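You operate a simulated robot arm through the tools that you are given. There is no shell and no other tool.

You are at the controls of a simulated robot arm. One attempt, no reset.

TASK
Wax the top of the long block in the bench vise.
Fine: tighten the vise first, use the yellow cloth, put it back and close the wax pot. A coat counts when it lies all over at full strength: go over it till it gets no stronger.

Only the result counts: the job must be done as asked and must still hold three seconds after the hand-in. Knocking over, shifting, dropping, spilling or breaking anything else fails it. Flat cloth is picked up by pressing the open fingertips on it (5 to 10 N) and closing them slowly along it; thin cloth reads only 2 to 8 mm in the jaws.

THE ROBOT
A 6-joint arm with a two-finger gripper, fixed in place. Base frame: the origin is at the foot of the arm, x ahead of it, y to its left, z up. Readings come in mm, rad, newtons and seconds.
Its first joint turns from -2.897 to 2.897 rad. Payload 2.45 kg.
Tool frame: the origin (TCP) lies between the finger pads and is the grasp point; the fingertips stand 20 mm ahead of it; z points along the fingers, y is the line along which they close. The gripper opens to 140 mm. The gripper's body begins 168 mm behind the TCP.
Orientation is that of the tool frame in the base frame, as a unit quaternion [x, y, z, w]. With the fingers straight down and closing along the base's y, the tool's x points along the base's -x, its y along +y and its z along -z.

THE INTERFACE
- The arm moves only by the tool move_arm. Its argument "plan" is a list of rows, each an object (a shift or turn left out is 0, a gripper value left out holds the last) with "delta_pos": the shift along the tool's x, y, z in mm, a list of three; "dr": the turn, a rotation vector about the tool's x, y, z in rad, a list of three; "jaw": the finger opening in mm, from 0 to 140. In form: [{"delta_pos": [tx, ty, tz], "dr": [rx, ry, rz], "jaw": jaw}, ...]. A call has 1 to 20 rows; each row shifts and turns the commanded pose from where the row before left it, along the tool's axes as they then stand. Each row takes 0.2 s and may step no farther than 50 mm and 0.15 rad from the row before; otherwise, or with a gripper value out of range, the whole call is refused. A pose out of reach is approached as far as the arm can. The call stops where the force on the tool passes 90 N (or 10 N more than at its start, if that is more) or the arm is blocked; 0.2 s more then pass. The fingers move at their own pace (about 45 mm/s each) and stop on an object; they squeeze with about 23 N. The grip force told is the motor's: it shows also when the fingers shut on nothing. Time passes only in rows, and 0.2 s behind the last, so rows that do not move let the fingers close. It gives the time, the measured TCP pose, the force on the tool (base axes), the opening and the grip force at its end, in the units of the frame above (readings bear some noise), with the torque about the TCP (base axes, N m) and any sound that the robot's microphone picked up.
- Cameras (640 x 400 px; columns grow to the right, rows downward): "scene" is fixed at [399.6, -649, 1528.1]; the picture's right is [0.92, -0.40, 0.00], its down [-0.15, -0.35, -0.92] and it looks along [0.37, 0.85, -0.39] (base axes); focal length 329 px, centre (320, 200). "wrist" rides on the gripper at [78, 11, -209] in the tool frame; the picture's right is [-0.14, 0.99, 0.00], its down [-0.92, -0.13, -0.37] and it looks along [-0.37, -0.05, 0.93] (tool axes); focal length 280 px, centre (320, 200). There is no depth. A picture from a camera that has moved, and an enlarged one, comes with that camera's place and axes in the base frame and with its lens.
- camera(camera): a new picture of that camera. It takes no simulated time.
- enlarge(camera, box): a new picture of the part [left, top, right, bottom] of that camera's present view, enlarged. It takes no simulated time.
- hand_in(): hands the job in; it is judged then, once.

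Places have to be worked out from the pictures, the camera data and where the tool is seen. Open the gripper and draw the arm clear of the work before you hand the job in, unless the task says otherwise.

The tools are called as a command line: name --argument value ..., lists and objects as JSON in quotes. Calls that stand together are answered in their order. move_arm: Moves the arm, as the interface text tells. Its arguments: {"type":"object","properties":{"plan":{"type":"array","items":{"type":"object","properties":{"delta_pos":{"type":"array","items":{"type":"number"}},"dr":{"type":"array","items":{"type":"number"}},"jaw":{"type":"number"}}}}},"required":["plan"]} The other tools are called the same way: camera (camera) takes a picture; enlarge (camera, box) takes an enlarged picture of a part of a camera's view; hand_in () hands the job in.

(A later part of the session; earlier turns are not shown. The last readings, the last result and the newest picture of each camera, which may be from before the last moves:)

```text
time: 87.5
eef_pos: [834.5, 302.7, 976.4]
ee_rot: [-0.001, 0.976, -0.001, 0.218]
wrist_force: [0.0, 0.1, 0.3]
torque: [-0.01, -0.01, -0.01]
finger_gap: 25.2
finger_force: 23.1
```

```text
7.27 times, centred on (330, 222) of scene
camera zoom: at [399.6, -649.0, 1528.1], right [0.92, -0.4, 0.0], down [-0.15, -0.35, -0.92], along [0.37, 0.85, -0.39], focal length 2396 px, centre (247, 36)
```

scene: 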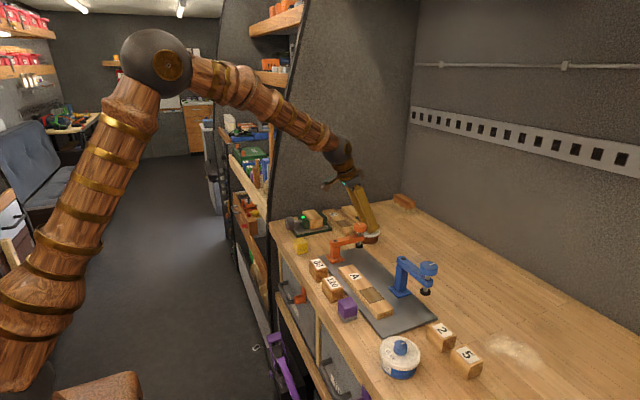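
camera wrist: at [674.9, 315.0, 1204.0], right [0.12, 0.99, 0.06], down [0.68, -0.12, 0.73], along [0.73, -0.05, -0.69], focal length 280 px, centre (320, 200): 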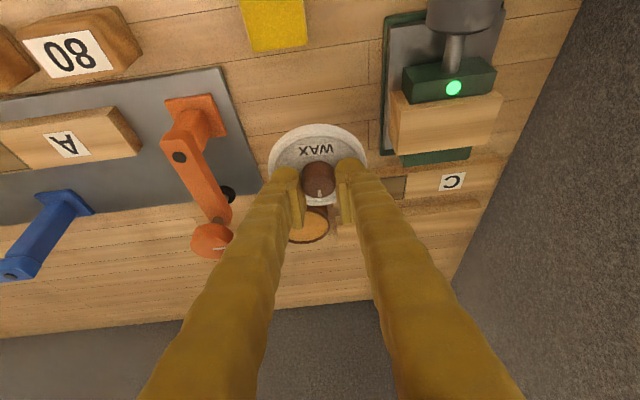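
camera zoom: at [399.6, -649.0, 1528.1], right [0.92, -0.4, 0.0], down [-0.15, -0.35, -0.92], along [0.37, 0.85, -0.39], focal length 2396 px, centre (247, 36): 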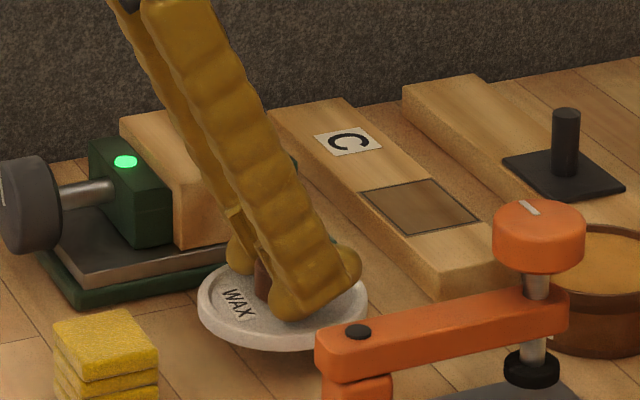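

move_arm --plan '[{"delta_pos": [1.7, 0, 3.6]}, {"delta_pos": [1.3, 0, 2.7]}, {"delta_pos": [0.85, 0, 1.8]}, {}]'

enlarge --camera "scene" --box '[290, 195, 370, 250]'

```text
time: 88.5
eef_pos: [836.8, 303.1, 967.2]
ee_rot: [-0.001, 0.976, -0.002, 0.219]
wrist_force: [0.6, 0.3, -0.4]
torque: [-0.03, 0.02, 0.02]
finger_gap: 25.1
finger_force: 23.4
```

```text
7.27 times, centred on (330, 222) of scene
camera zoom: at [399.6, -649.0, 1528.1], right [0.92, -0.4, 0.0], down [-0.15, -0.35, -0.92], along [0.37, 0.85, -0.39], focal length 2396 px, centre (247, 36)
```

zoom: 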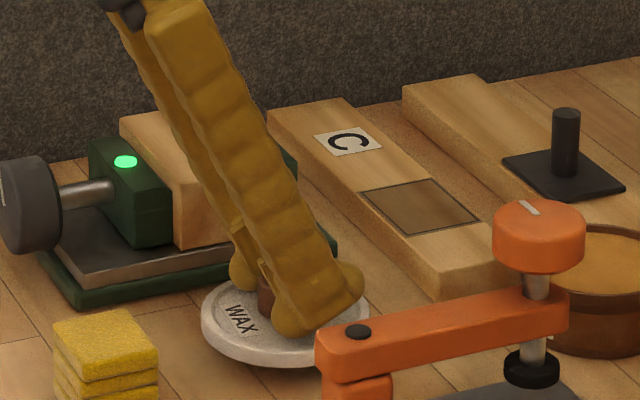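

move_arm --plan '[{"delta_pos": [0.43, 0, 0.9]}, {"delta_pos": [0.43, 0, 0.9]}, {"delta_pos": [0.43, 0, 0.9]}, {}]'

```text
time: 89.5
eef_pos: [835.2, 303.3, 964.2]
ee_rot: [0.0, 0.976, -0.001, 0.218]
wrist_force: [0.0, 0.4, 0.0]
torque: [0.02, 0.0, -0.01]
finger_gap: 24.9
finger_force: 22.9
```

move_arm --plan '[{"delta_pos": [0.43, 0, 0.9]}, {"delta_pos": [0.43, 0, 0.9]}, {"delta_pos": [0.43, 0, 0.9]}, {}]'

enlarge --camera "scene" --box '[290, 195, 370, 250]'

```text
time: 90.5
eef_pos: [836.3, 302.9, 961.2]
ee_rot: [-0.001, 0.976, -0.002, 0.218]
wrist_force: [0.1, -1.0, 0.0]
torque: [-0.02, -0.02, 0.0]
finger_gap: 25.0
finger_force: 22.5
```

```text
7.27 times, centred on (330, 222) of scene
camera zoom: at [399.6, -649.0, 1528.1], right [0.92, -0.4, 0.0], down [-0.15, -0.35, -0.92], along [0.37, 0.85, -0.39], focal length 2396 px, centre (247, 36)
```

zoom: 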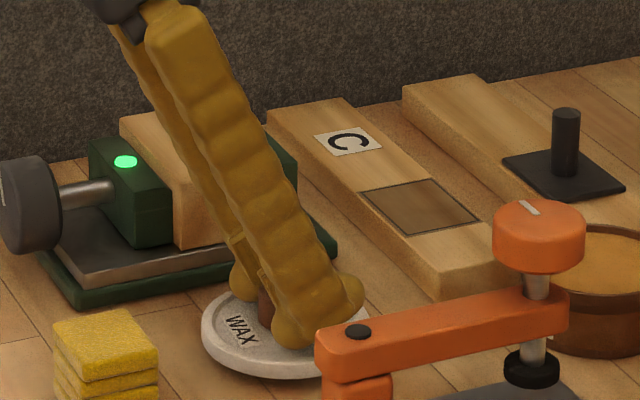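

move_arm --plan '[{"delta_pos": [0.43, 0, 0.9]}, {"delta_pos": [0.43, 0, 0.9]}, {}]'

```text
time: 91.3
eef_pos: [835.6, 301.9, 960.4]
ee_rot: [-0.002, 0.976, -0.001, 0.218]
wrist_force: [-1.1, 0.7, 0.1]
torque: [-0.01, 0.0, -0.03]
finger_gap: 25.3
finger_force: 22.6
```

move_arm --plan '[{"delta_pos": [0.43, 0, 0.9]}, {"delta_pos": [0.43, 0, 0.9]}, {}]'

```text
time: 92.1
eef_pos: [837.0, 303.7, 957.9]
ee_rot: [0.0, 0.976, -0.001, 0.218]
wrist_force: [0.4, 0.2, -0.2]
torque: [-0.02, 0.02, -0.03]
finger_gap: 25.4
finger_force: 23.1
```

move_arm --plan '[{"delta_pos": [0.43, 0, 0.9]}, {"delta_pos": [0.43, 0, 0.9]}, {}]'

enlarge --camera "scene" --box '[290, 195, 370, 250]'

camera --camera "wrist"

```text
time: 92.9
eef_pos: [836.4, 301.9, 955.7]
ee_rot: [-0.002, 0.976, -0.001, 0.218]
wrist_force: [-0.2, 0.6, 0.1]
torque: [-0.01, 0.0, -0.03]
finger_gap: 25.3
finger_force: 23.0
```

```text
7.27 times, centred on (330, 222) of scene
camera zoom: at [399.6, -649.0, 1528.1], right [0.92, -0.4, 0.0], down [-0.15, -0.35, -0.92], along [0.37, 0.85, -0.39], focal length 2396 px, centre (247, 36)
```

zoom: 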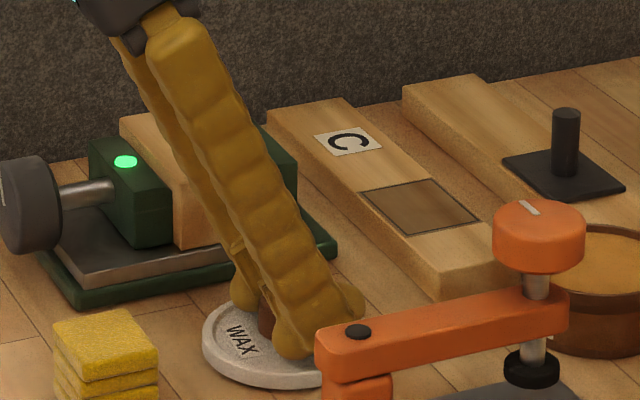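

```text
taken
camera wrist: at [677.6, 313.8, 1111.7], right [0.12, 0.99, 0.06], down [0.68, -0.12, 0.73], along [0.73, -0.05, -0.69], focal length 280 px, centre (320, 200)
```

wrist: 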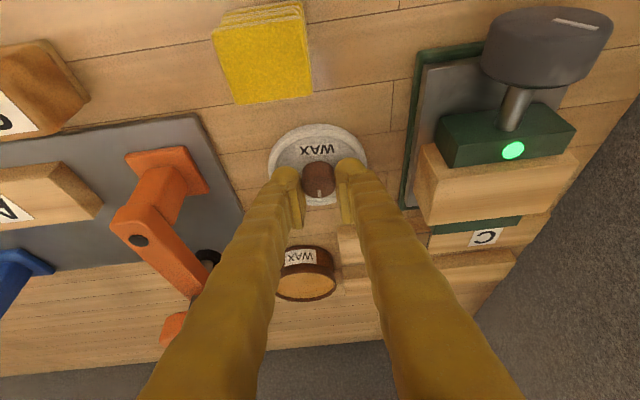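

move_arm --plan '[{"delta_pos": [0.43, 0, 0.9]}, {}]'

move_arm --plan '[{"delta_pos": [0.43, 0, 0.9]}, {}]'

move_arm --plan '[{"delta_pos": [0.43, 0, 0.9]}, {}]'

```text
time: 93.5
eef_pos: [836.9, 301.9, 954.2]
ee_rot: [-0.002, 0.976, -0.001, 0.218]
wrist_force: [-0.3, -0.6, -0.5]
torque: [-0.01, -0.03, -0.02]
finger_gap: 25.3
finger_force: 23.2
```

```text
time: 94.1
eef_pos: [836.7, 303.9, 954.7]
ee_rot: [-0.001, 0.976, -0.002, 0.219]
wrist_force: [1.1, 0.3, 2.2]
torque: [0.01, -0.04, 0.04]
finger_gap: 25.4
finger_force: 23.7
```

```text
time: 94.7
eef_pos: [836.9, 301.9, 953.9]
ee_rot: [-0.001, 0.976, -0.002, 0.219]
wrist_force: [-6.2, 3.3, 20.0]
torque: [0.07, 0.12, 0.07]
finger_gap: 25.5
finger_force: 22.9
```

The lid rests on the bench. I ease the pressure, open the fingers and rise.

move_arm --plan '[{"delta_pos": [-0.25, 0, -0.6]}, {}, {"jaw": 30}, {"jaw": 40}, {"jaw": 48}, {}]'

enlarge --camera "wrist" --box '[250, 90, 390, 230]'

```text
time: 96.1
eef_pos: [835.9, 302.5, 952.7]
ee_rot: [-0.001, 0.976, -0.002, 0.218]
wrist_force: [0.2, 0.1, 0.7]
torque: [0.04, 0.01, -0.01]
finger_gap: 47.6
finger_force: 0.1
```

```text
2.86 times, centred on (320, 160) of wrist
camera zoom: at [677.6, 313.6, 1108.9], right [0.12, 0.99, 0.05], down [0.68, -0.12, 0.73], along [0.73, -0.05, -0.69], focal length 801 px, centre (320, 314)
```

zoom: 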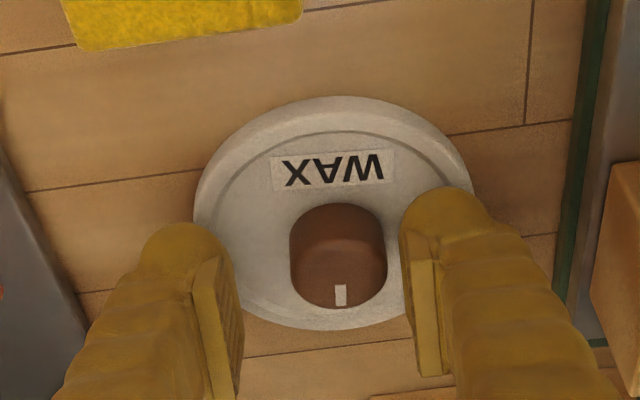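

Lid placed. I rise straight up, then go to the cloth, turning the tool back to vertical.

move_arm --plan '[{"delta_pos": [-4.3, 0, -9]}, {"delta_pos": [-12.8, 0, -27.2]}, {"delta_pos": [-17, 0, -36.2]}, {"delta_pos": [-17, 0, -36.2]}, {"dr": [0, 0.147, 0]}, {"dr": [0, 0.147, 0]}, {"dr": [0, 0.146, 0]}, {}]'

camera --camera "wrist"

enlarge --camera "scene" --box '[270, 185, 400, 270]'

```text
time: 97.9
eef_pos: [837.5, 303.7, 1073.1]
ee_rot: [-0.001, 1.0, -0.001, -0.001]
wrist_force: [-0.6, 0.8, -0.2]
torque: [-0.01, 0.01, -0.01]
finger_gap: 47.7
finger_force: 0.0
```

```text
taken
camera wrist: at [759.1, 314.5, 1282.4], right [0.13, 0.99, 0.0], down [0.92, -0.12, 0.37], along [0.36, -0.05, -0.93], focal length 280 px, centre (320, 200)
```

wrist: 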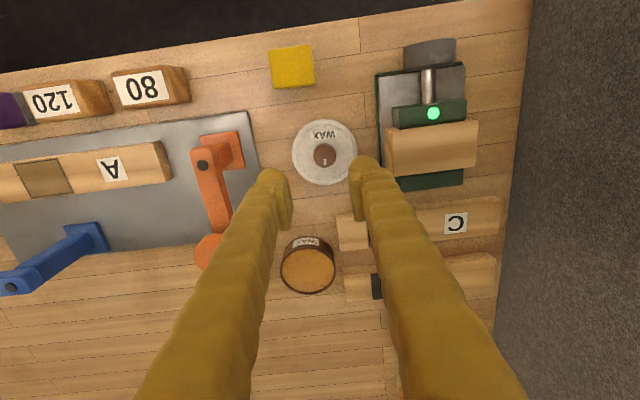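

```text
4.71 times, centred on (335, 228) of scene
camera zoom: at [399.6, -649.0, 1528.1], right [0.92, -0.4, 0.0], down [-0.15, -0.35, -0.92], along [0.37, 0.85, -0.39], focal length 1550 px, centre (249, 71)
```

zoom: 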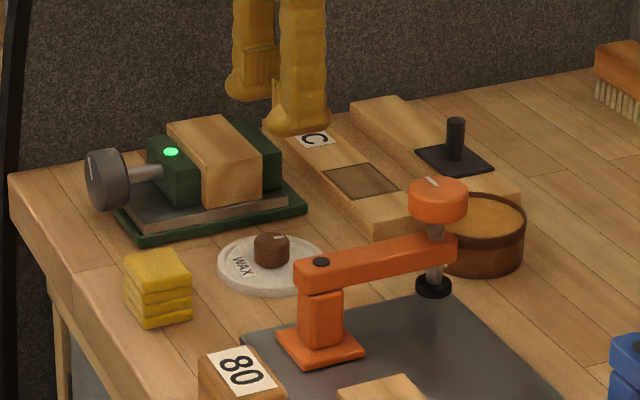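

enlarge --camera "wrist" --box '[360, 20, 500, 200]'

enlarge --camera "wrist" --box '[240, 20, 380, 110]'

enlarge --camera "wrist" --box '[260, 200, 380, 310]'

```text
2.22 times, centred on (430, 110) of wrist
camera zoom: at [759.1, 314.5, 1282.4], right [0.13, 0.99, 0.0], down [0.92, -0.12, 0.37], along [0.36, -0.05, -0.93], focal length 623 px, centre (76, 400)
```

zoom: 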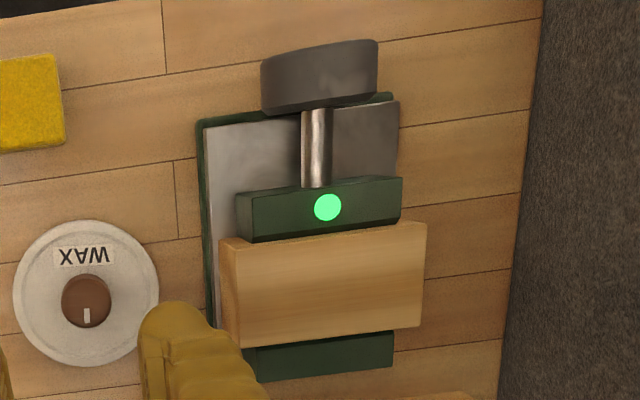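

```text
4.44 times, centred on (310, 65) of wrist
camera zoom: at [759.1, 314.5, 1282.4], right [0.13, 0.99, 0.0], down [0.92, -0.12, 0.37], along [0.36, -0.05, -0.93], focal length 1246 px, centre (364, 800)
```

zoom: 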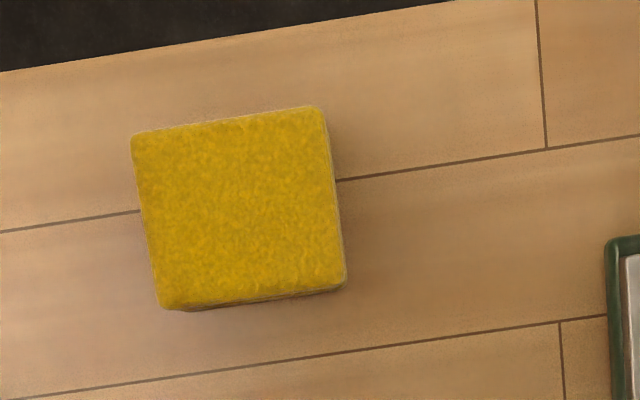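

```text
3.64 times, centred on (320, 255) of wrist
camera zoom: at [759.1, 314.5, 1282.4], right [0.13, 0.99, 0.0], down [0.92, -0.12, 0.37], along [0.36, -0.05, -0.93], focal length 1020 px, centre (320, 0)
```

zoom: 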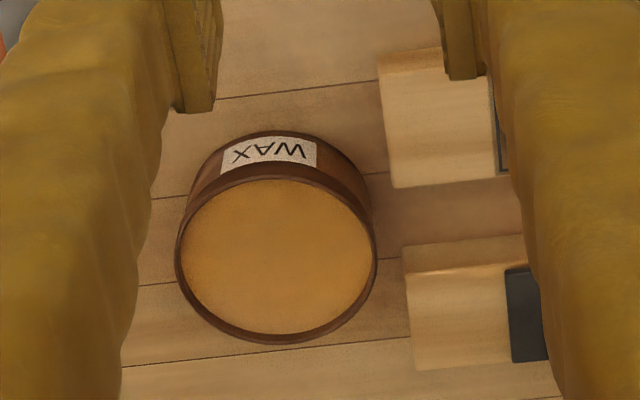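

Block top is at z≈977, spanning x≈811–862 and y≈387–475. The cloth pad is ≈45×45×31 mm, centred near (734, 287), aligned with the axes. I move over it with the jaw open.

move_arm --plan '[{"delta_pos": [35, -5, 5], "jaw": 80}, {"delta_pos": [35, -5, 10]}, {"delta_pos": [33.5, -6, 15]}, {"delta_pos": [0, 0, 20]}, {}, {}]'

camera --camera "wrist"

enlarge --camera "scene" --box '[260, 195, 350, 270]'

```text
time: 99.3
eef_pos: [733.3, 287.3, 1022.9]
ee_rot: [-0.001, 1.0, -0.001, 0.001]
wrist_force: [0.1, 0.1, -0.9]
torque: [0.01, 0.0, -0.01]
finger_gap: 79.9
finger_force: 0.1
```

```text
taken
camera wrist: at [655.7, 298.5, 1232.0], right [0.14, 0.99, 0.0], down [0.92, -0.12, 0.37], along [0.36, -0.05, -0.93], focal length 280 px, centre (320, 200)
```

wrist: 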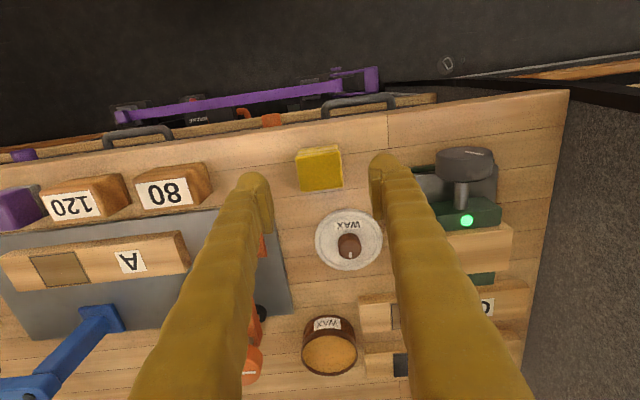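

```text
5.33 times, centred on (305, 232) of scene
camera zoom: at [399.6, -649.0, 1528.1], right [0.92, -0.4, 0.0], down [-0.15, -0.35, -0.92], along [0.37, 0.85, -0.39], focal length 1757 px, centre (400, 27)
```

zoom: 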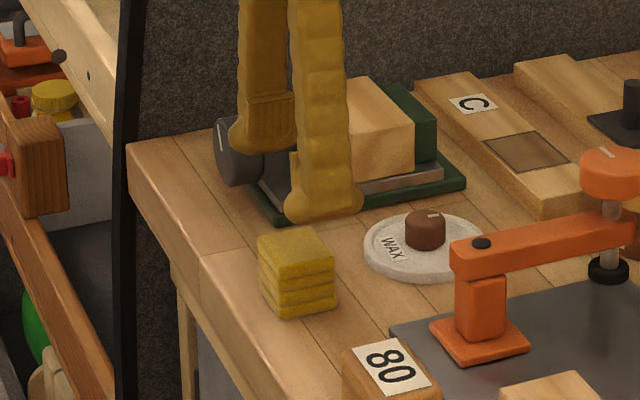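

enlarge --camera "wrist" --box '[240, 120, 400, 220]'

```text
4.00 times, centred on (320, 170) of wrist
camera zoom: at [655.7, 298.5, 1232.0], right [0.14, 0.99, 0.0], down [0.92, -0.12, 0.37], along [0.36, -0.05, -0.93], focal length 1122 px, centre (320, 320)
```

zoom: 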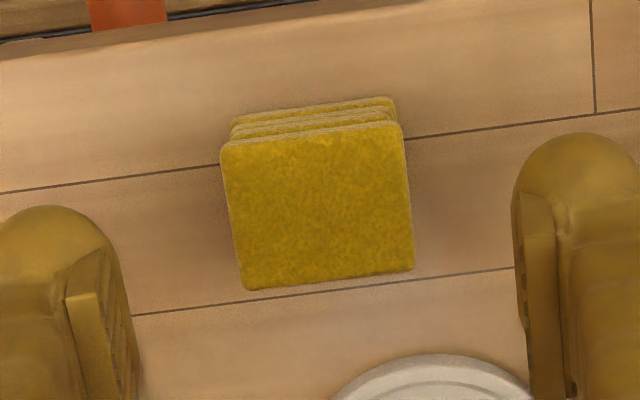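

Cloth centre ≈ (735, 287.8). I descend so the fingertips end about 14 mm above the bench, then close slowly on its sides.

move_arm --plan '[{"delta_pos": [-1.7, 0.5, 25]}, {"delta_pos": [0, 0, 25]}, {"delta_pos": [0, 0, 19]}, {}, {}]'

enlarge --camera "wrist" --box '[240, 120, 400, 240]'

enlarge --camera "scene" --box '[270, 215, 340, 265]'

```text
time: 100.5
eef_pos: [733.6, 287.9, 953.5]
ee_rot: [-0.001, 1.0, -0.002, 0.001]
wrist_force: [-0.6, -0.8, 0.9]
torque: [-0.01, -0.02, 0.03]
finger_gap: 80.0
finger_force: 0.0
```

```text
3.33 times, centred on (320, 180) of wrist
camera zoom: at [656.6, 298.9, 1162.2], right [0.14, 0.99, 0.0], down [0.92, -0.12, 0.37], along [0.36, -0.05, -0.93], focal length 935 px, centre (320, 267)
```

zoom: 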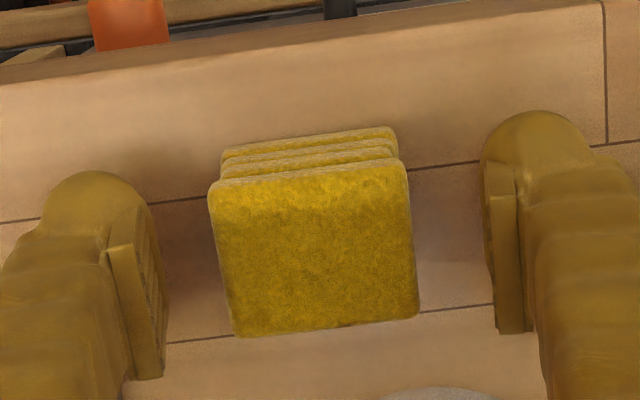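

```text
8.00 times, centred on (305, 240) of scene
camera zoom: at [399.6, -649.0, 1528.1], right [0.92, -0.4, 0.0], down [-0.15, -0.35, -0.92], along [0.37, 0.85, -0.39], focal length 2635 px, centre (440, -120)
```

zoom: 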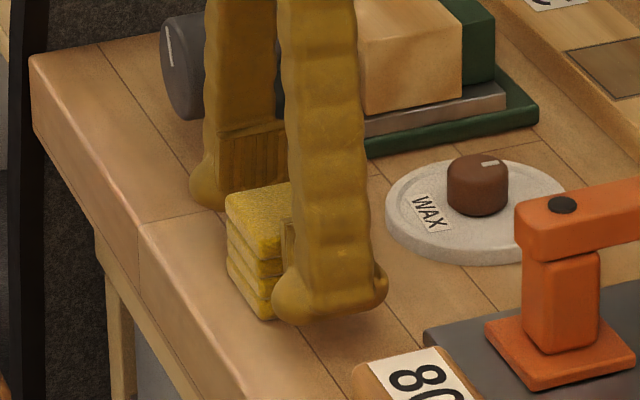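

move_arm --plan '[{"delta_pos": [-1, -0.4, 0], "jaw": 60}, {"jaw": 52}, {"jaw": 47}, {"jaw": 43}, {}, {}]'

enlarge --camera "wrist" --box '[240, 120, 400, 240]'

```text
time: 101.9
eef_pos: [734.2, 286.9, 953.3]
ee_rot: [0.0, 1.0, -0.001, 0.001]
wrist_force: [0.0, -0.2, 0.4]
torque: [0.01, -0.02, -0.02]
finger_gap: 44.8
finger_force: 23.0
```

```text
3.33 times, centred on (320, 180) of wrist
camera zoom: at [658.0, 297.9, 1162.8], right [0.14, 0.99, 0.0], down [0.92, -0.12, 0.37], along [0.36, -0.05, -0.93], focal length 935 px, centre (320, 267)
```

zoom: 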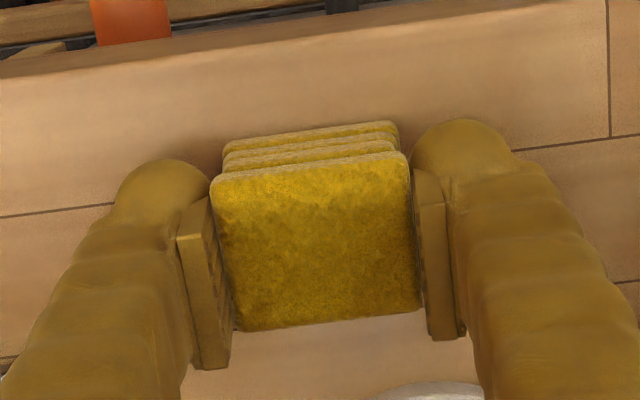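

Gripped (44.8 mm, 23 N). I lift a few mm and check the whole pad comes along.

move_arm --plan '[{"jaw": 36}, {}, {"delta_pos": [0, 0, -8]}, {"delta_pos": [0, 0, -22]}, {}]'

enlarge --camera "scene" --box '[270, 205, 340, 265]'

enlarge --camera "wrist" --box '[240, 120, 400, 240]'

```text
time: 103.1
eef_pos: [736.2, 286.7, 983.3]
ee_rot: [0.0, 1.0, -0.002, -0.001]
wrist_force: [-0.5, 0.4, -0.2]
torque: [0.03, -0.03, 0.04]
finger_gap: 44.8
finger_force: 22.7
```

```text
6.67 times, centred on (305, 235) of scene
camera zoom: at [399.6, -649.0, 1528.1], right [0.92, -0.4, 0.0], down [-0.15, -0.35, -0.92], along [0.37, 0.85, -0.39], focal length 2196 px, centre (420, -33)
```

zoom: 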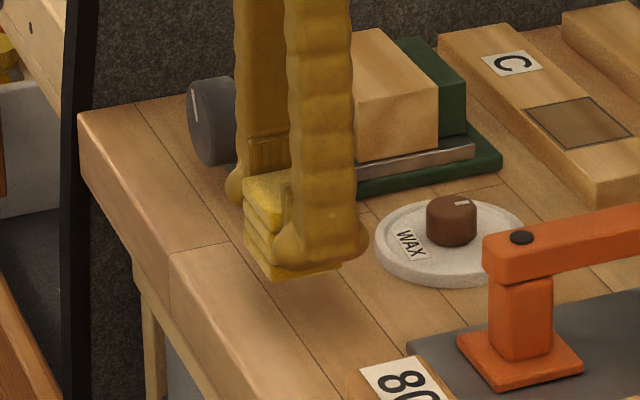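

```text
3.33 times, centred on (320, 180) of wrist
camera zoom: at [659.5, 298.4, 1192.4], right [0.14, 0.99, 0.0], down [0.92, -0.12, 0.37], along [0.37, -0.05, -0.93], focal length 935 px, centre (320, 267)
```

zoom: 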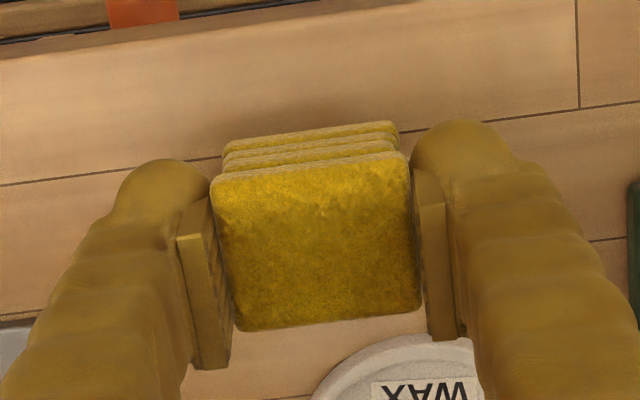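

The whole pad lifts as one; its bottom is ~34 mm below the TCP. I raise it, move toward the pot and tilt the tool forward 25° again.

move_arm --plan '[{"delta_pos": [0, 0, -35]}, {"delta_pos": [0, 0, -35]}, {"delta_pos": [0, 0, -25]}, {"delta_pos": [-40, -5, 0]}, {"delta_pos": [-40, -5, 0]}, {"delta_pos": [-40, -5, 0]}, {"delta_pos": [-40, -5, 0]}, {"dr": [0, -0.147, 0]}, {"dr": [0, -0.147, 0]}, {"dr": [0, -0.146, 0]}, {}]'

camera --camera "wrist"

enlarge --camera "scene" --box '[310, 165, 410, 255]'

```text
time: 105.5
eef_pos: [896.6, 267.8, 1078.0]
ee_rot: [-0.001, 0.976, -0.001, 0.22]
wrist_force: [0.3, -0.1, -0.7]
torque: [0.01, 0.0, -0.01]
finger_gap: 44.4
finger_force: 22.9
```

```text
taken
camera wrist: at [736.6, 278.2, 1234.8], right [0.12, 0.99, 0.06], down [0.68, -0.12, 0.73], along [0.73, -0.05, -0.68], focal length 280 px, centre (320, 200)
```

wrist: 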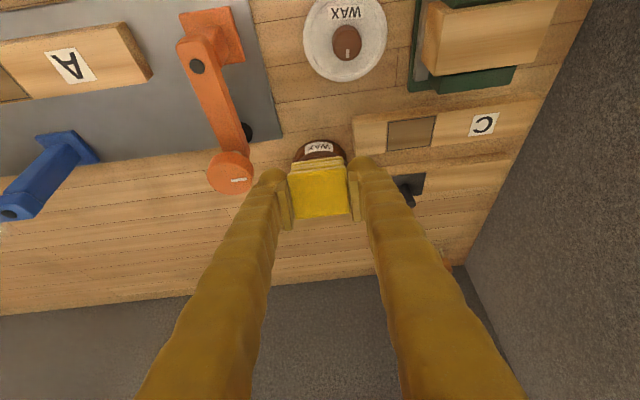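

```text
4.44 times, centred on (360, 210) of scene
camera zoom: at [399.6, -649.0, 1528.1], right [0.92, -0.4, 0.0], down [-0.15, -0.35, -0.92], along [0.37, 0.85, -0.39], focal length 1464 px, centre (142, 156)
```

zoom: 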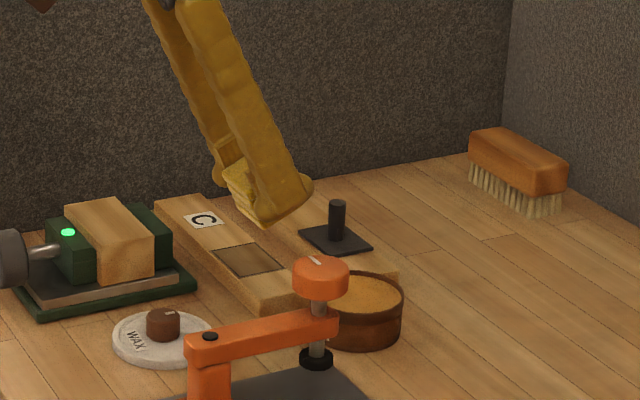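

enlarge --camera "scene" --box '[370, 215, 410, 250]'

```text
11.43 times, centred on (390, 232) of scene
camera zoom: at [399.6, -649.0, 1528.1], right [0.92, -0.4, 0.0], down [-0.15, -0.35, -0.92], along [0.37, 0.85, -0.39], focal length 3765 px, centre (-480, -171)
```

zoom: 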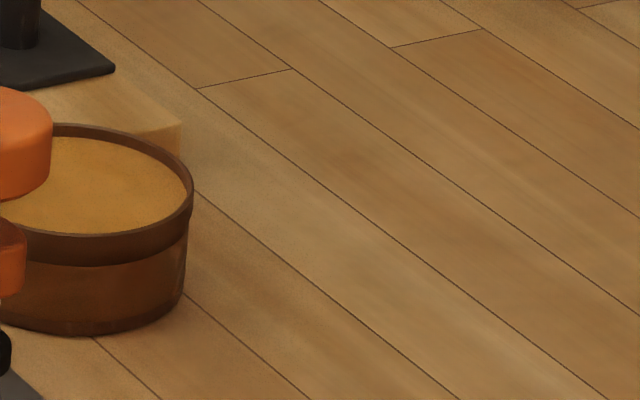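

The wax surface is only ~4 mm below the rim (rim ≈ z 954). I move the pad above the pot.

move_arm --plan '[{"delta_pos": [-21.4, -0.8, 27.7]}, {"delta_pos": [-21.4, -0.8, 27.7]}, {"delta_pos": [-21.4, -0.8, 27.7]}, {}, {}]'

camera --camera "wrist"

enlarge --camera "scene" --box '[340, 185, 420, 250]'

```text
time: 106.7
eef_pos: [991.3, 266.5, 1031.4]
ee_rot: [-0.001, 0.976, -0.001, 0.218]
wrist_force: [0.0, 0.2, -0.5]
torque: [0.02, 0.01, 0.01]
finger_gap: 44.8
finger_force: 22.9
```

```text
taken
camera wrist: at [832.0, 275.9, 1187.6], right [0.12, 0.99, 0.06], down [0.68, -0.12, 0.73], along [0.73, -0.05, -0.69], focal length 280 px, centre (320, 200)
```

wrist: 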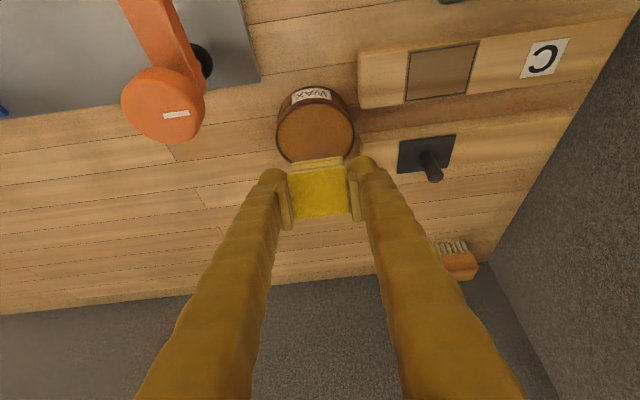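

```text
6.15 times, centred on (380, 218) of scene
camera zoom: at [399.6, -649.0, 1528.1], right [0.92, -0.4, 0.0], down [-0.15, -0.35, -0.92], along [0.37, 0.85, -0.39], focal length 2027 px, centre (-49, 92)
```

zoom: 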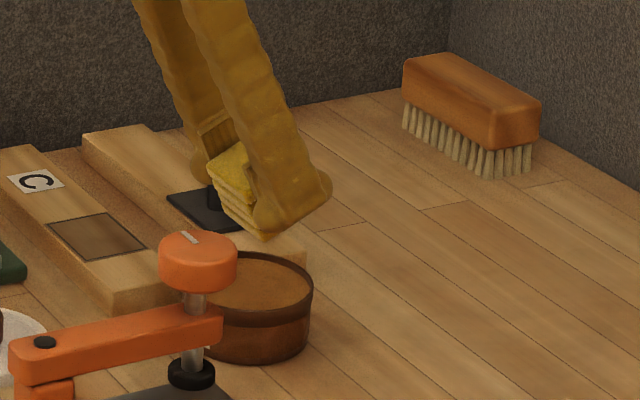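

I test whether a smaller tilt is reachable here, so the pad can meet the wax flatter.

move_arm --plan '[{"dr": [0, 0.1, 0]}, {"dr": [0, 0.1, 0]}, {}]'

```text
time: 107.5
eef_pos: [990.1, 265.8, 1032.1]
ee_rot: [-0.001, 0.993, -0.002, 0.119]
wrist_force: [-0.2, -0.2, 0.7]
torque: [-0.02, 0.01, 0.03]
finger_gap: 44.6
finger_force: 22.9
```

move_arm --plan '[{"dr": [0, 0.08, 0]}, {"dr": [0, 0.08, 0]}, {}]'

```text
time: 108.3
eef_pos: [989.5, 265.3, 1032.1]
ee_rot: [-0.001, 0.999, -0.002, 0.039]
wrist_force: [-0.4, 0.6, -0.6]
torque: [0.02, 0.01, -0.01]
finger_gap: 44.5
finger_force: 22.8
```

Even 4.6° of tilt is reachable, so the pad can go in nearly flat. I descend toward the wax.

move_arm --plan '[{"delta_pos": [1.6, 0, 20]}, {"delta_pos": [1.4, 0, 18]}, {}]'

camera --camera "wrist"

enlarge --camera "scene" --box '[340, 185, 420, 250]'

```text
time: 109.1
eef_pos: [989.2, 265.6, 992.7]
ee_rot: [-0.001, 0.999, -0.002, 0.04]
wrist_force: [-0.5, 0.7, -0.3]
torque: [0.01, 0.02, 0.03]
finger_gap: 44.7
finger_force: 23.3
```

```text
taken
camera wrist: at [895.6, 276.3, 1195.0], right [0.13, 0.99, 0.01], down [0.89, -0.12, 0.44], along [0.44, -0.05, -0.9], focal length 280 px, centre (320, 200)
```

wrist: 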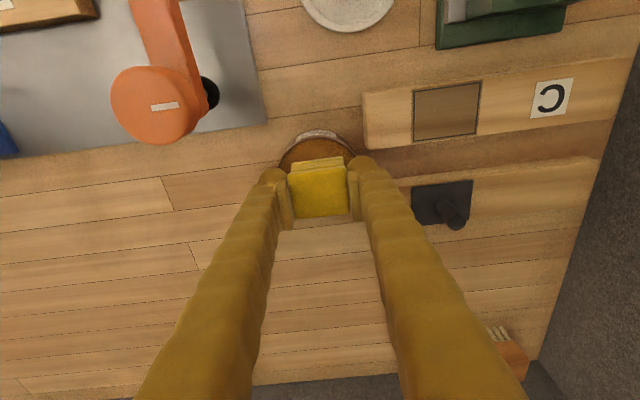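

```text
6.15 times, centred on (380, 218) of scene
camera zoom: at [399.6, -649.0, 1528.1], right [0.92, -0.4, 0.0], down [-0.15, -0.35, -0.92], along [0.37, 0.85, -0.39], focal length 2027 px, centre (-49, 92)
```

zoom: 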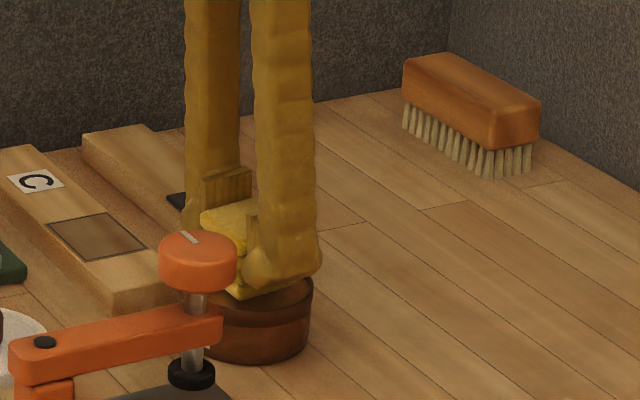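

Centred over the pot. Slow descent to contact with the wax.

move_arm --plan '[{"delta_pos": [0.2, 0, 2]}, {"delta_pos": [0.2, 0, 2]}, {"delta_pos": [0.1, 0, 1.5]}, {}]'

move_arm --plan '[{"delta_pos": [0.1, 0, 1]}, {"delta_pos": [0.1, 0, 1]}, {}]'

```text
time: 110.1
eef_pos: [989.8, 265.0, 987.9]
ee_rot: [-0.001, 0.999, -0.002, 0.04]
wrist_force: [-0.8, 0.5, 10.9]
torque: [0.06, 0.26, -0.01]
finger_gap: 44.7
finger_force: 22.9
```

```text
time: 110.9
eef_pos: [990.7, 264.4, 986.9]
ee_rot: [0.0, 0.999, -0.001, 0.041]
wrist_force: [5.2, -0.3, 26.7]
torque: [0.05, 0.32, 0.02]
finger_gap: 44.7
finger_force: 22.8
```

Contact with the wax surface at pad-bottom z≈952. I ease up slightly, level the tool fully if reachable, and press again.

move_arm --plan '[{"delta_pos": [-0.3, 0, -4]}, {"dr": [0, 0.04, 0]}, {"dr": [0, 0.04, 0]}, {}]'

enlarge --camera "scene" --box '[350, 195, 400, 245]'

```text
time: 111.9
eef_pos: [988.3, 264.5, 991.3]
ee_rot: [-0.001, 1.0, -0.001, 0.0]
wrist_force: [0.0, -0.2, -1.4]
torque: [0.01, 0.01, -0.02]
finger_gap: 44.7
finger_force: 23.0
```

```text
8.00 times, centred on (375, 220) of scene
camera zoom: at [399.6, -649.0, 1528.1], right [0.92, -0.4, 0.0], down [-0.15, -0.35, -0.92], along [0.37, 0.85, -0.39], focal length 2635 px, centre (-120, 40)
```

zoom: 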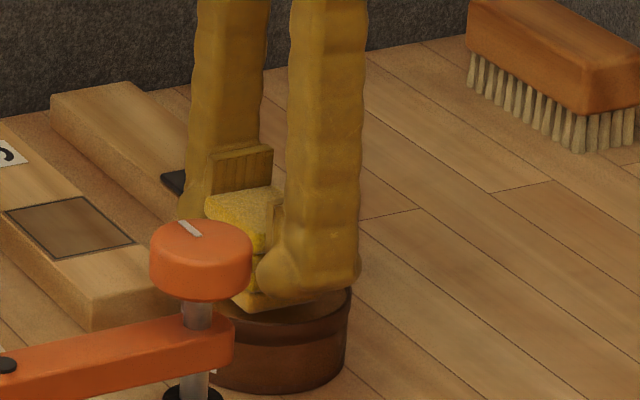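

Fully vertical is reachable. I press the pad flat onto the wax.

move_arm --plan '[{"delta_pos": [0, 0, 2]}, {"delta_pos": [0, 0, 2]}, {"delta_pos": [0, 0, 1]}, {}]'

```text
time: 112.9
eef_pos: [989.5, 264.0, 987.0]
ee_rot: [-0.001, 1.0, -0.002, 0.001]
wrist_force: [1.6, -0.1, 17.1]
torque: [0.04, -0.33, -0.01]
finger_gap: 44.9
finger_force: 23.0
```

Pressed with ~17 N. I hold it briefly, then lift and look at the cloth.

move_arm --plan '[{"delta_pos": [0, 0, 0.3]}, {}, {}, {}]'

move_arm --plan '[{"delta_pos": [0, 0, -6]}, {"delta_pos": [0, 0, -20]}, {"delta_pos": [0, 0, -20]}, {}]'

enlarge --camera "scene" --box '[340, 185, 420, 250]'

camera --camera "wrist"

```text
time: 113.9
eef_pos: [988.7, 265.1, 985.2]
ee_rot: [-0.001, 1.0, -0.002, 0.0]
wrist_force: [-1.8, 0.1, 29.8]
torque: [-0.03, -0.24, -0.01]
finger_gap: 44.8
finger_force: 22.8
```

```text
time: 114.9
eef_pos: [989.1, 266.3, 1029.5]
ee_rot: [-0.001, 1.0, -0.002, 0.001]
wrist_force: [-0.6, 0.5, -0.9]
torque: [-0.05, -0.04, -0.02]
finger_gap: 44.9
finger_force: 23.4
```

```text
6.15 times, centred on (380, 218) of scene
camera zoom: at [399.6, -649.0, 1528.1], right [0.92, -0.4, 0.0], down [-0.15, -0.35, -0.92], along [0.37, 0.85, -0.39], focal length 2027 px, centre (-49, 92)
```

zoom: 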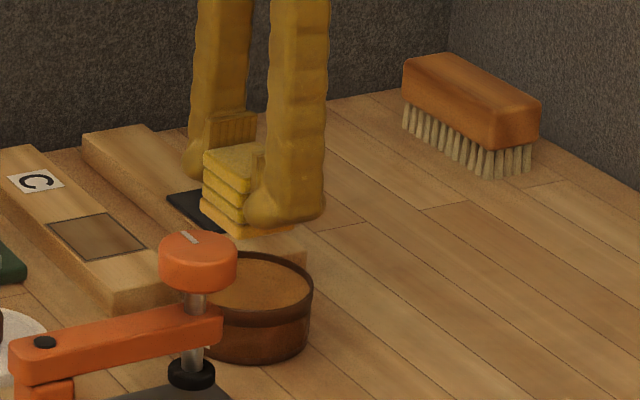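

```text
taken
camera wrist: at [911.8, 276.5, 1238.8], right [0.14, 0.99, 0.0], down [0.92, -0.12, 0.37], along [0.36, -0.05, -0.93], focal length 280 px, centre (320, 200)
```

wrist: 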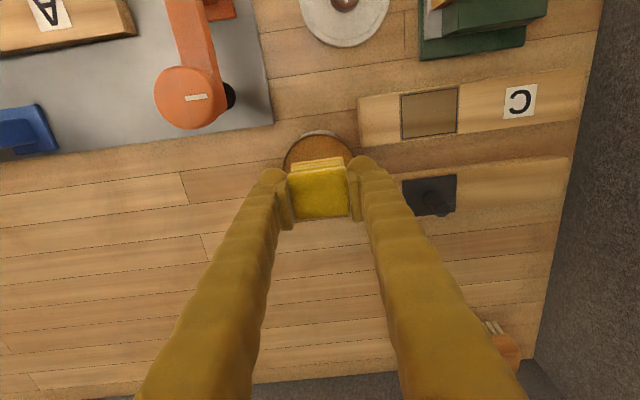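

Pad loaded (its underside looks amber). I carry it up and across to above the block.

move_arm --plan '[{"delta_pos": [0, 0, -40]}, {"delta_pos": [30.4, 33, 0]}, {"delta_pos": [30.4, 33, 0]}, {"delta_pos": [30.4, 33, 0]}, {"delta_pos": [30.4, 33, 0]}, {"delta_pos": [30.4, 33, 0]}, {}, {}]'

camera --camera "wrist"

enlarge --camera "scene" --box '[270, 165, 370, 245]'

```text
time: 116.7
eef_pos: [838.2, 431.5, 1068.3]
ee_rot: [-0.001, 1.0, -0.002, 0.0]
wrist_force: [-0.1, 0.2, -1.4]
torque: [-0.04, -0.02, 0.02]
finger_gap: 44.8
finger_force: 23.1
```

```text
taken
camera wrist: at [760.4, 441.8, 1278.4], right [0.14, 0.99, 0.0], down [0.92, -0.12, 0.37], along [0.37, -0.05, -0.93], focal length 280 px, centre (320, 200)
```

wrist: 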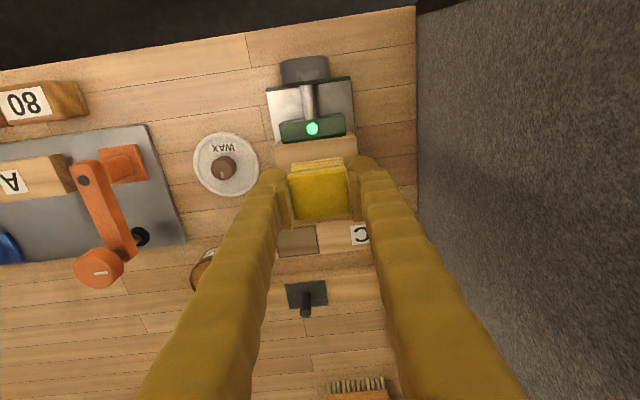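

```text
5.00 times, centred on (320, 205) of scene
camera zoom: at [399.6, -649.0, 1528.1], right [0.92, -0.4, 0.0], down [-0.15, -0.35, -0.92], along [0.37, 0.85, -0.39], focal length 1647 px, centre (320, 175)
```

zoom: 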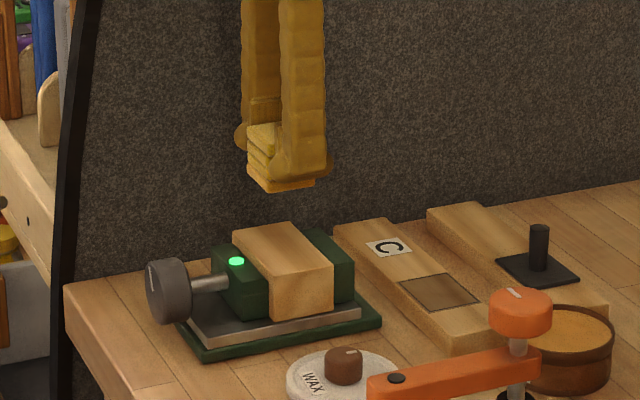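

I position over the near end of the block (pad at x≈831, y≈402) and descend toward contact near TCP z≈1010.

move_arm --plan '[{"delta_pos": [7, -29.5, 10]}, {"delta_pos": [0, 0, 20]}, {"delta_pos": [0, 0, 18]}, {}]'

camera --camera "wrist"

enlarge --camera "scene" --box '[285, 185, 345, 235]'

```text
time: 117.7
eef_pos: [830.3, 400.6, 1021.7]
ee_rot: [0.0, 1.0, -0.002, 0.0]
wrist_force: [0.7, -0.9, 0.1]
torque: [-0.01, 0.01, -0.01]
finger_gap: 44.8
finger_force: 22.5
```

```text
taken
camera wrist: at [753.3, 412.1, 1231.6], right [0.14, 0.99, 0.0], down [0.92, -0.12, 0.37], along [0.37, -0.05, -0.93], focal length 280 px, centre (320, 200)
```

wrist: 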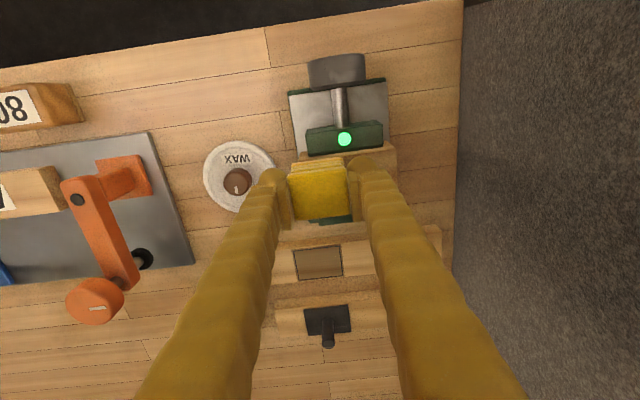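

```text
8.00 times, centred on (315, 210) of scene
camera zoom: at [399.6, -649.0, 1528.1], right [0.92, -0.4, 0.0], down [-0.15, -0.35, -0.92], along [0.37, 0.85, -0.39], focal length 2635 px, centre (360, 120)
```

zoom: 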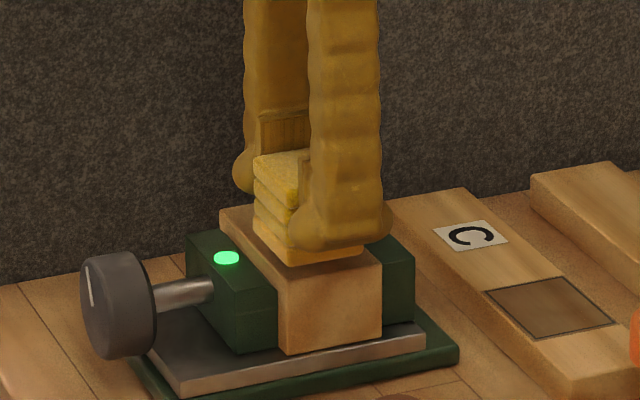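

Close to the block now; I lower in small steps until I feel light contact.

move_arm --plan '[{"delta_pos": [0, 0, 3]}, {"delta_pos": [0, 0, 2]}, {"delta_pos": [0, 0, 2]}, {}]'

move_arm --plan '[{"delta_pos": [0, 0, 1]}, {"delta_pos": [0, 0, 1]}, {}]'

```text
time: 118.7
eef_pos: [831.2, 400.0, 1015.5]
ee_rot: [0.0, 1.0, -0.002, 0.001]
wrist_force: [0.5, -0.1, -0.7]
torque: [-0.03, -0.02, -0.02]
finger_gap: 44.6
finger_force: 23.4
```

```text
time: 119.5
eef_pos: [830.5, 401.9, 1014.3]
ee_rot: [0.0, 1.0, -0.002, 0.0]
wrist_force: [0.9, -1.1, 6.7]
torque: [0.03, -0.16, -0.06]
finger_gap: 44.6
finger_force: 22.9
```

move_arm --plan '[{"delta_pos": [0, 0, 0.6]}, {}]'

```text
time: 120.1
eef_pos: [830.2, 400.6, 1014.2]
ee_rot: [0.0, 1.0, -0.002, 0.001]
wrist_force: [-3.0, 0.1, 23.2]
torque: [0.13, 0.01, 0.01]
finger_gap: 44.6
finger_force: 23.3
```

Flat contact with the block at 23 N. I ease to about 10 N and stroke along the block.

move_arm --plan '[{"delta_pos": [0, 0, -0.4]}, {"delta_pos": [0, 3, 0]}, {"delta_pos": [0, 5, 0]}, {"delta_pos": [0, 5, 0]}, {"delta_pos": [0, 5, 0]}, {}]'

enlarge --camera "scene" --box '[285, 185, 345, 235]'

```text
time: 121.5
eef_pos: [830.7, 418.3, 1013.6]
ee_rot: [-0.001, 1.0, -0.001, 0.0]
wrist_force: [0.7, -11.7, 31.2]
torque: [-0.24, -0.08, 0.01]
finger_gap: 44.4
finger_force: 22.6
```

```text
8.00 times, centred on (315, 210) of scene
camera zoom: at [399.6, -649.0, 1528.1], right [0.92, -0.4, 0.0], down [-0.15, -0.35, -0.92], along [0.37, 0.85, -0.39], focal length 2635 px, centre (360, 120)
```

zoom: 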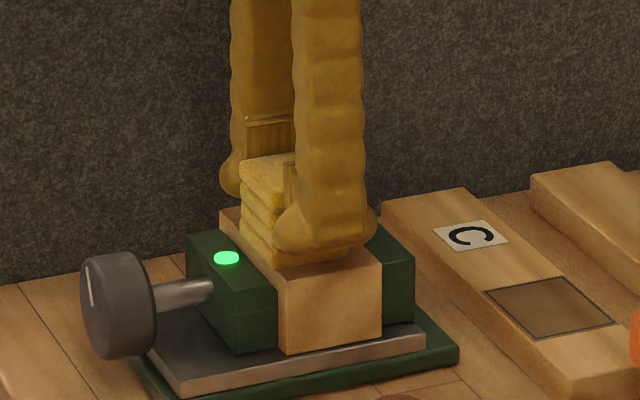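

Force crept up to 31 N; I ease up 0.7 mm and continue the stroke.

move_arm --plan '[{"delta_pos": [0, 0, -0.7]}, {"delta_pos": [0, 5, 0]}, {"delta_pos": [0, 5, 0]}, {"delta_pos": [0, 5, 0]}, {"delta_pos": [0, 5, 0]}, {}]'

```text
time: 122.9
eef_pos: [829.4, 437.6, 1014.3]
ee_rot: [0.0, 1.0, -0.002, 0.001]
wrist_force: [0.7, -5.3, 13.6]
torque: [-0.04, -0.06, -0.04]
finger_gap: 44.8
finger_force: 22.5
```

move_arm --plan '[{"delta_pos": [0, 5, 0]}, {"delta_pos": [0, 5, 0]}, {"delta_pos": [0, 5, 0]}, {"delta_pos": [0, 5, 0]}, {"delta_pos": [0, 5, 0]}, {}]'

enlarge --camera "scene" --box '[285, 185, 345, 235]'

camera --camera "wrist"

```text
time: 124.3
eef_pos: [830.5, 464.3, 1013.2]
ee_rot: [-0.002, 1.0, -0.002, 0.0]
wrist_force: [-0.5, -1.6, 3.5]
torque: [-0.04, -0.01, 0.0]
finger_gap: 44.7
finger_force: 23.0
```

```text
8.00 times, centred on (315, 210) of scene
camera zoom: at [399.6, -649.0, 1528.1], right [0.92, -0.4, 0.0], down [-0.15, -0.35, -0.92], along [0.37, 0.85, -0.39], focal length 2635 px, centre (360, 120)
```

zoom: 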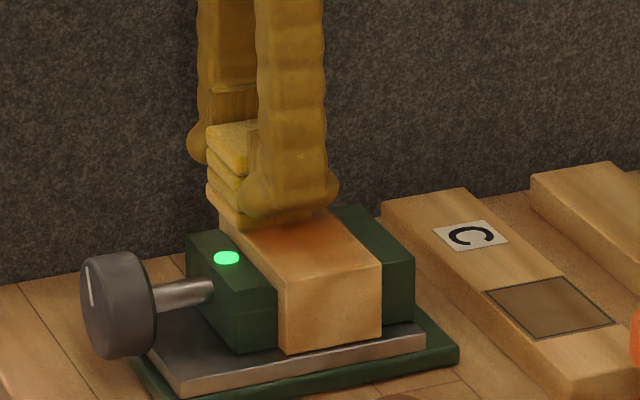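

```text
taken
camera wrist: at [752.3, 474.5, 1222.5], right [0.14, 0.99, 0.0], down [0.92, -0.12, 0.37], along [0.37, -0.05, -0.93], focal length 280 px, centre (320, 200)
```

wrist: 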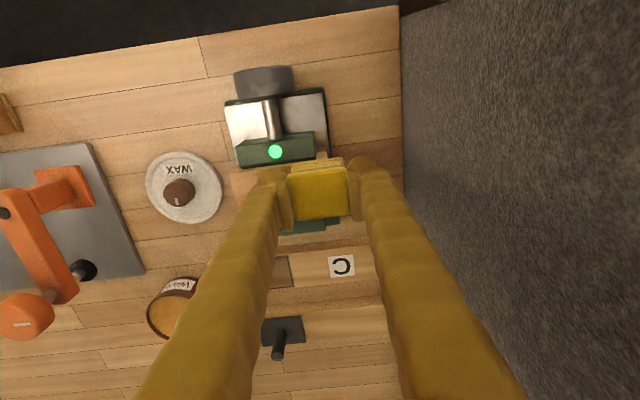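

enlarge --camera "scene" --box '[304, 206, 340, 232]'

```text
15.38 times, centred on (322, 219) of scene
camera zoom: at [399.6, -649.0, 1528.1], right [0.92, -0.4, 0.0], down [-0.15, -0.35, -0.92], along [0.37, 0.85, -0.39], focal length 5068 px, centre (289, -92)
```

zoom: 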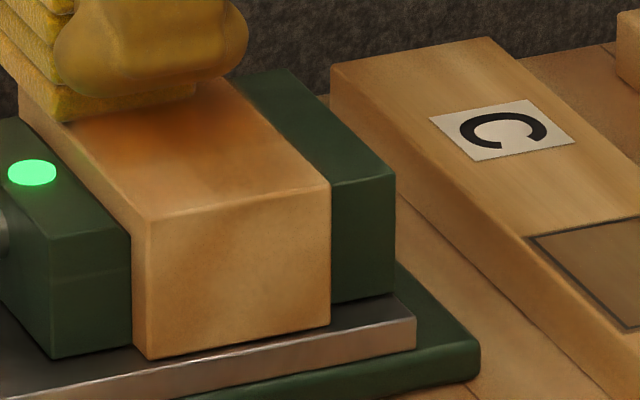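

A coat shows as an amber tint in the middle of the top so far. I continue systematically: second lane farther out (x≈846), stroking back.

move_arm --plan '[{"delta_pos": [-5, 0, 0]}, {"delta_pos": [-5, 0, 0.2]}, {"delta_pos": [-5, 0, 0.1]}, {}, {"delta_pos": [0, -5, 0]}, {"delta_pos": [0, -5, 0]}, {"delta_pos": [0, -5, 0]}, {}]'

```text
time: 126.1
eef_pos: [845.4, 449.1, 1012.6]
ee_rot: [-0.001, 1.0, -0.002, 0.001]
wrist_force: [1.6, 6.7, 21.4]
torque: [0.22, -0.08, -0.02]
finger_gap: 44.7
finger_force: 23.3
```

move_arm --plan '[{"delta_pos": [0, -5, -0.1]}, {"delta_pos": [0, -5, -0.1]}, {"delta_pos": [0, -5, 0]}, {"delta_pos": [0, -5, 0]}, {"delta_pos": [0, -5, 0]}, {}]'

enlarge --camera "scene" --box '[304, 200, 340, 226]'

```text
time: 127.5
eef_pos: [844.7, 423.3, 1012.8]
ee_rot: [-0.001, 1.0, -0.001, 0.001]
wrist_force: [0.1, 2.2, 7.8]
torque: [0.02, -0.01, -0.02]
finger_gap: 44.8
finger_force: 23.1
```

```text
15.38 times, centred on (322, 213) of scene
camera zoom: at [399.6, -649.0, 1528.1], right [0.92, -0.4, 0.0], down [-0.15, -0.35, -0.92], along [0.37, 0.85, -0.39], focal length 5068 px, centre (289, 0)
```

zoom: 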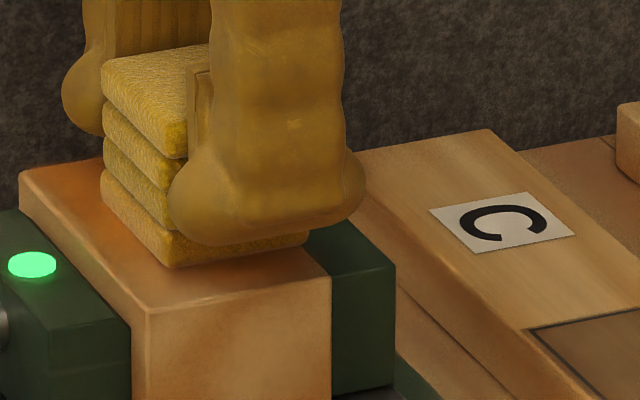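

move_arm --plan '[{"delta_pos": [0, -5, 0.2]}, {"delta_pos": [0, -5, 0]}, {"delta_pos": [0, -5, 0]}, {"delta_pos": [0, -5, 0]}, {"delta_pos": [0, -5, 0]}, {"delta_pos": [0, -3, 0]}, {}]'

```text
time: 129.1
eef_pos: [843.5, 395.0, 1014.3]
ee_rot: [-0.001, 1.0, -0.002, 0.0]
wrist_force: [-0.5, 0.2, 0.1]
torque: [-0.02, -0.01, 0.02]
finger_gap: 44.7
finger_force: 22.9
```

move_arm --plan '[{"delta_pos": [0, 0, 0.4]}, {}, {}]'

move_arm --plan '[{"delta_pos": [0, 0, 0.4]}, {}, {}]'

```text
time: 129.9
eef_pos: [843.9, 395.9, 1012.5]
ee_rot: [-0.001, 1.0, -0.002, 0.001]
wrist_force: [-0.8, 0.3, 2.0]
torque: [-0.02, -0.04, 0.0]
finger_gap: 44.6
finger_force: 22.9
```

```text
time: 130.7
eef_pos: [844.4, 395.2, 1012.0]
ee_rot: [-0.001, 1.0, -0.002, 0.0]
wrist_force: [-2.0, 1.1, 5.8]
torque: [0.08, 0.06, -0.04]
finger_gap: 44.6
finger_force: 23.1
```

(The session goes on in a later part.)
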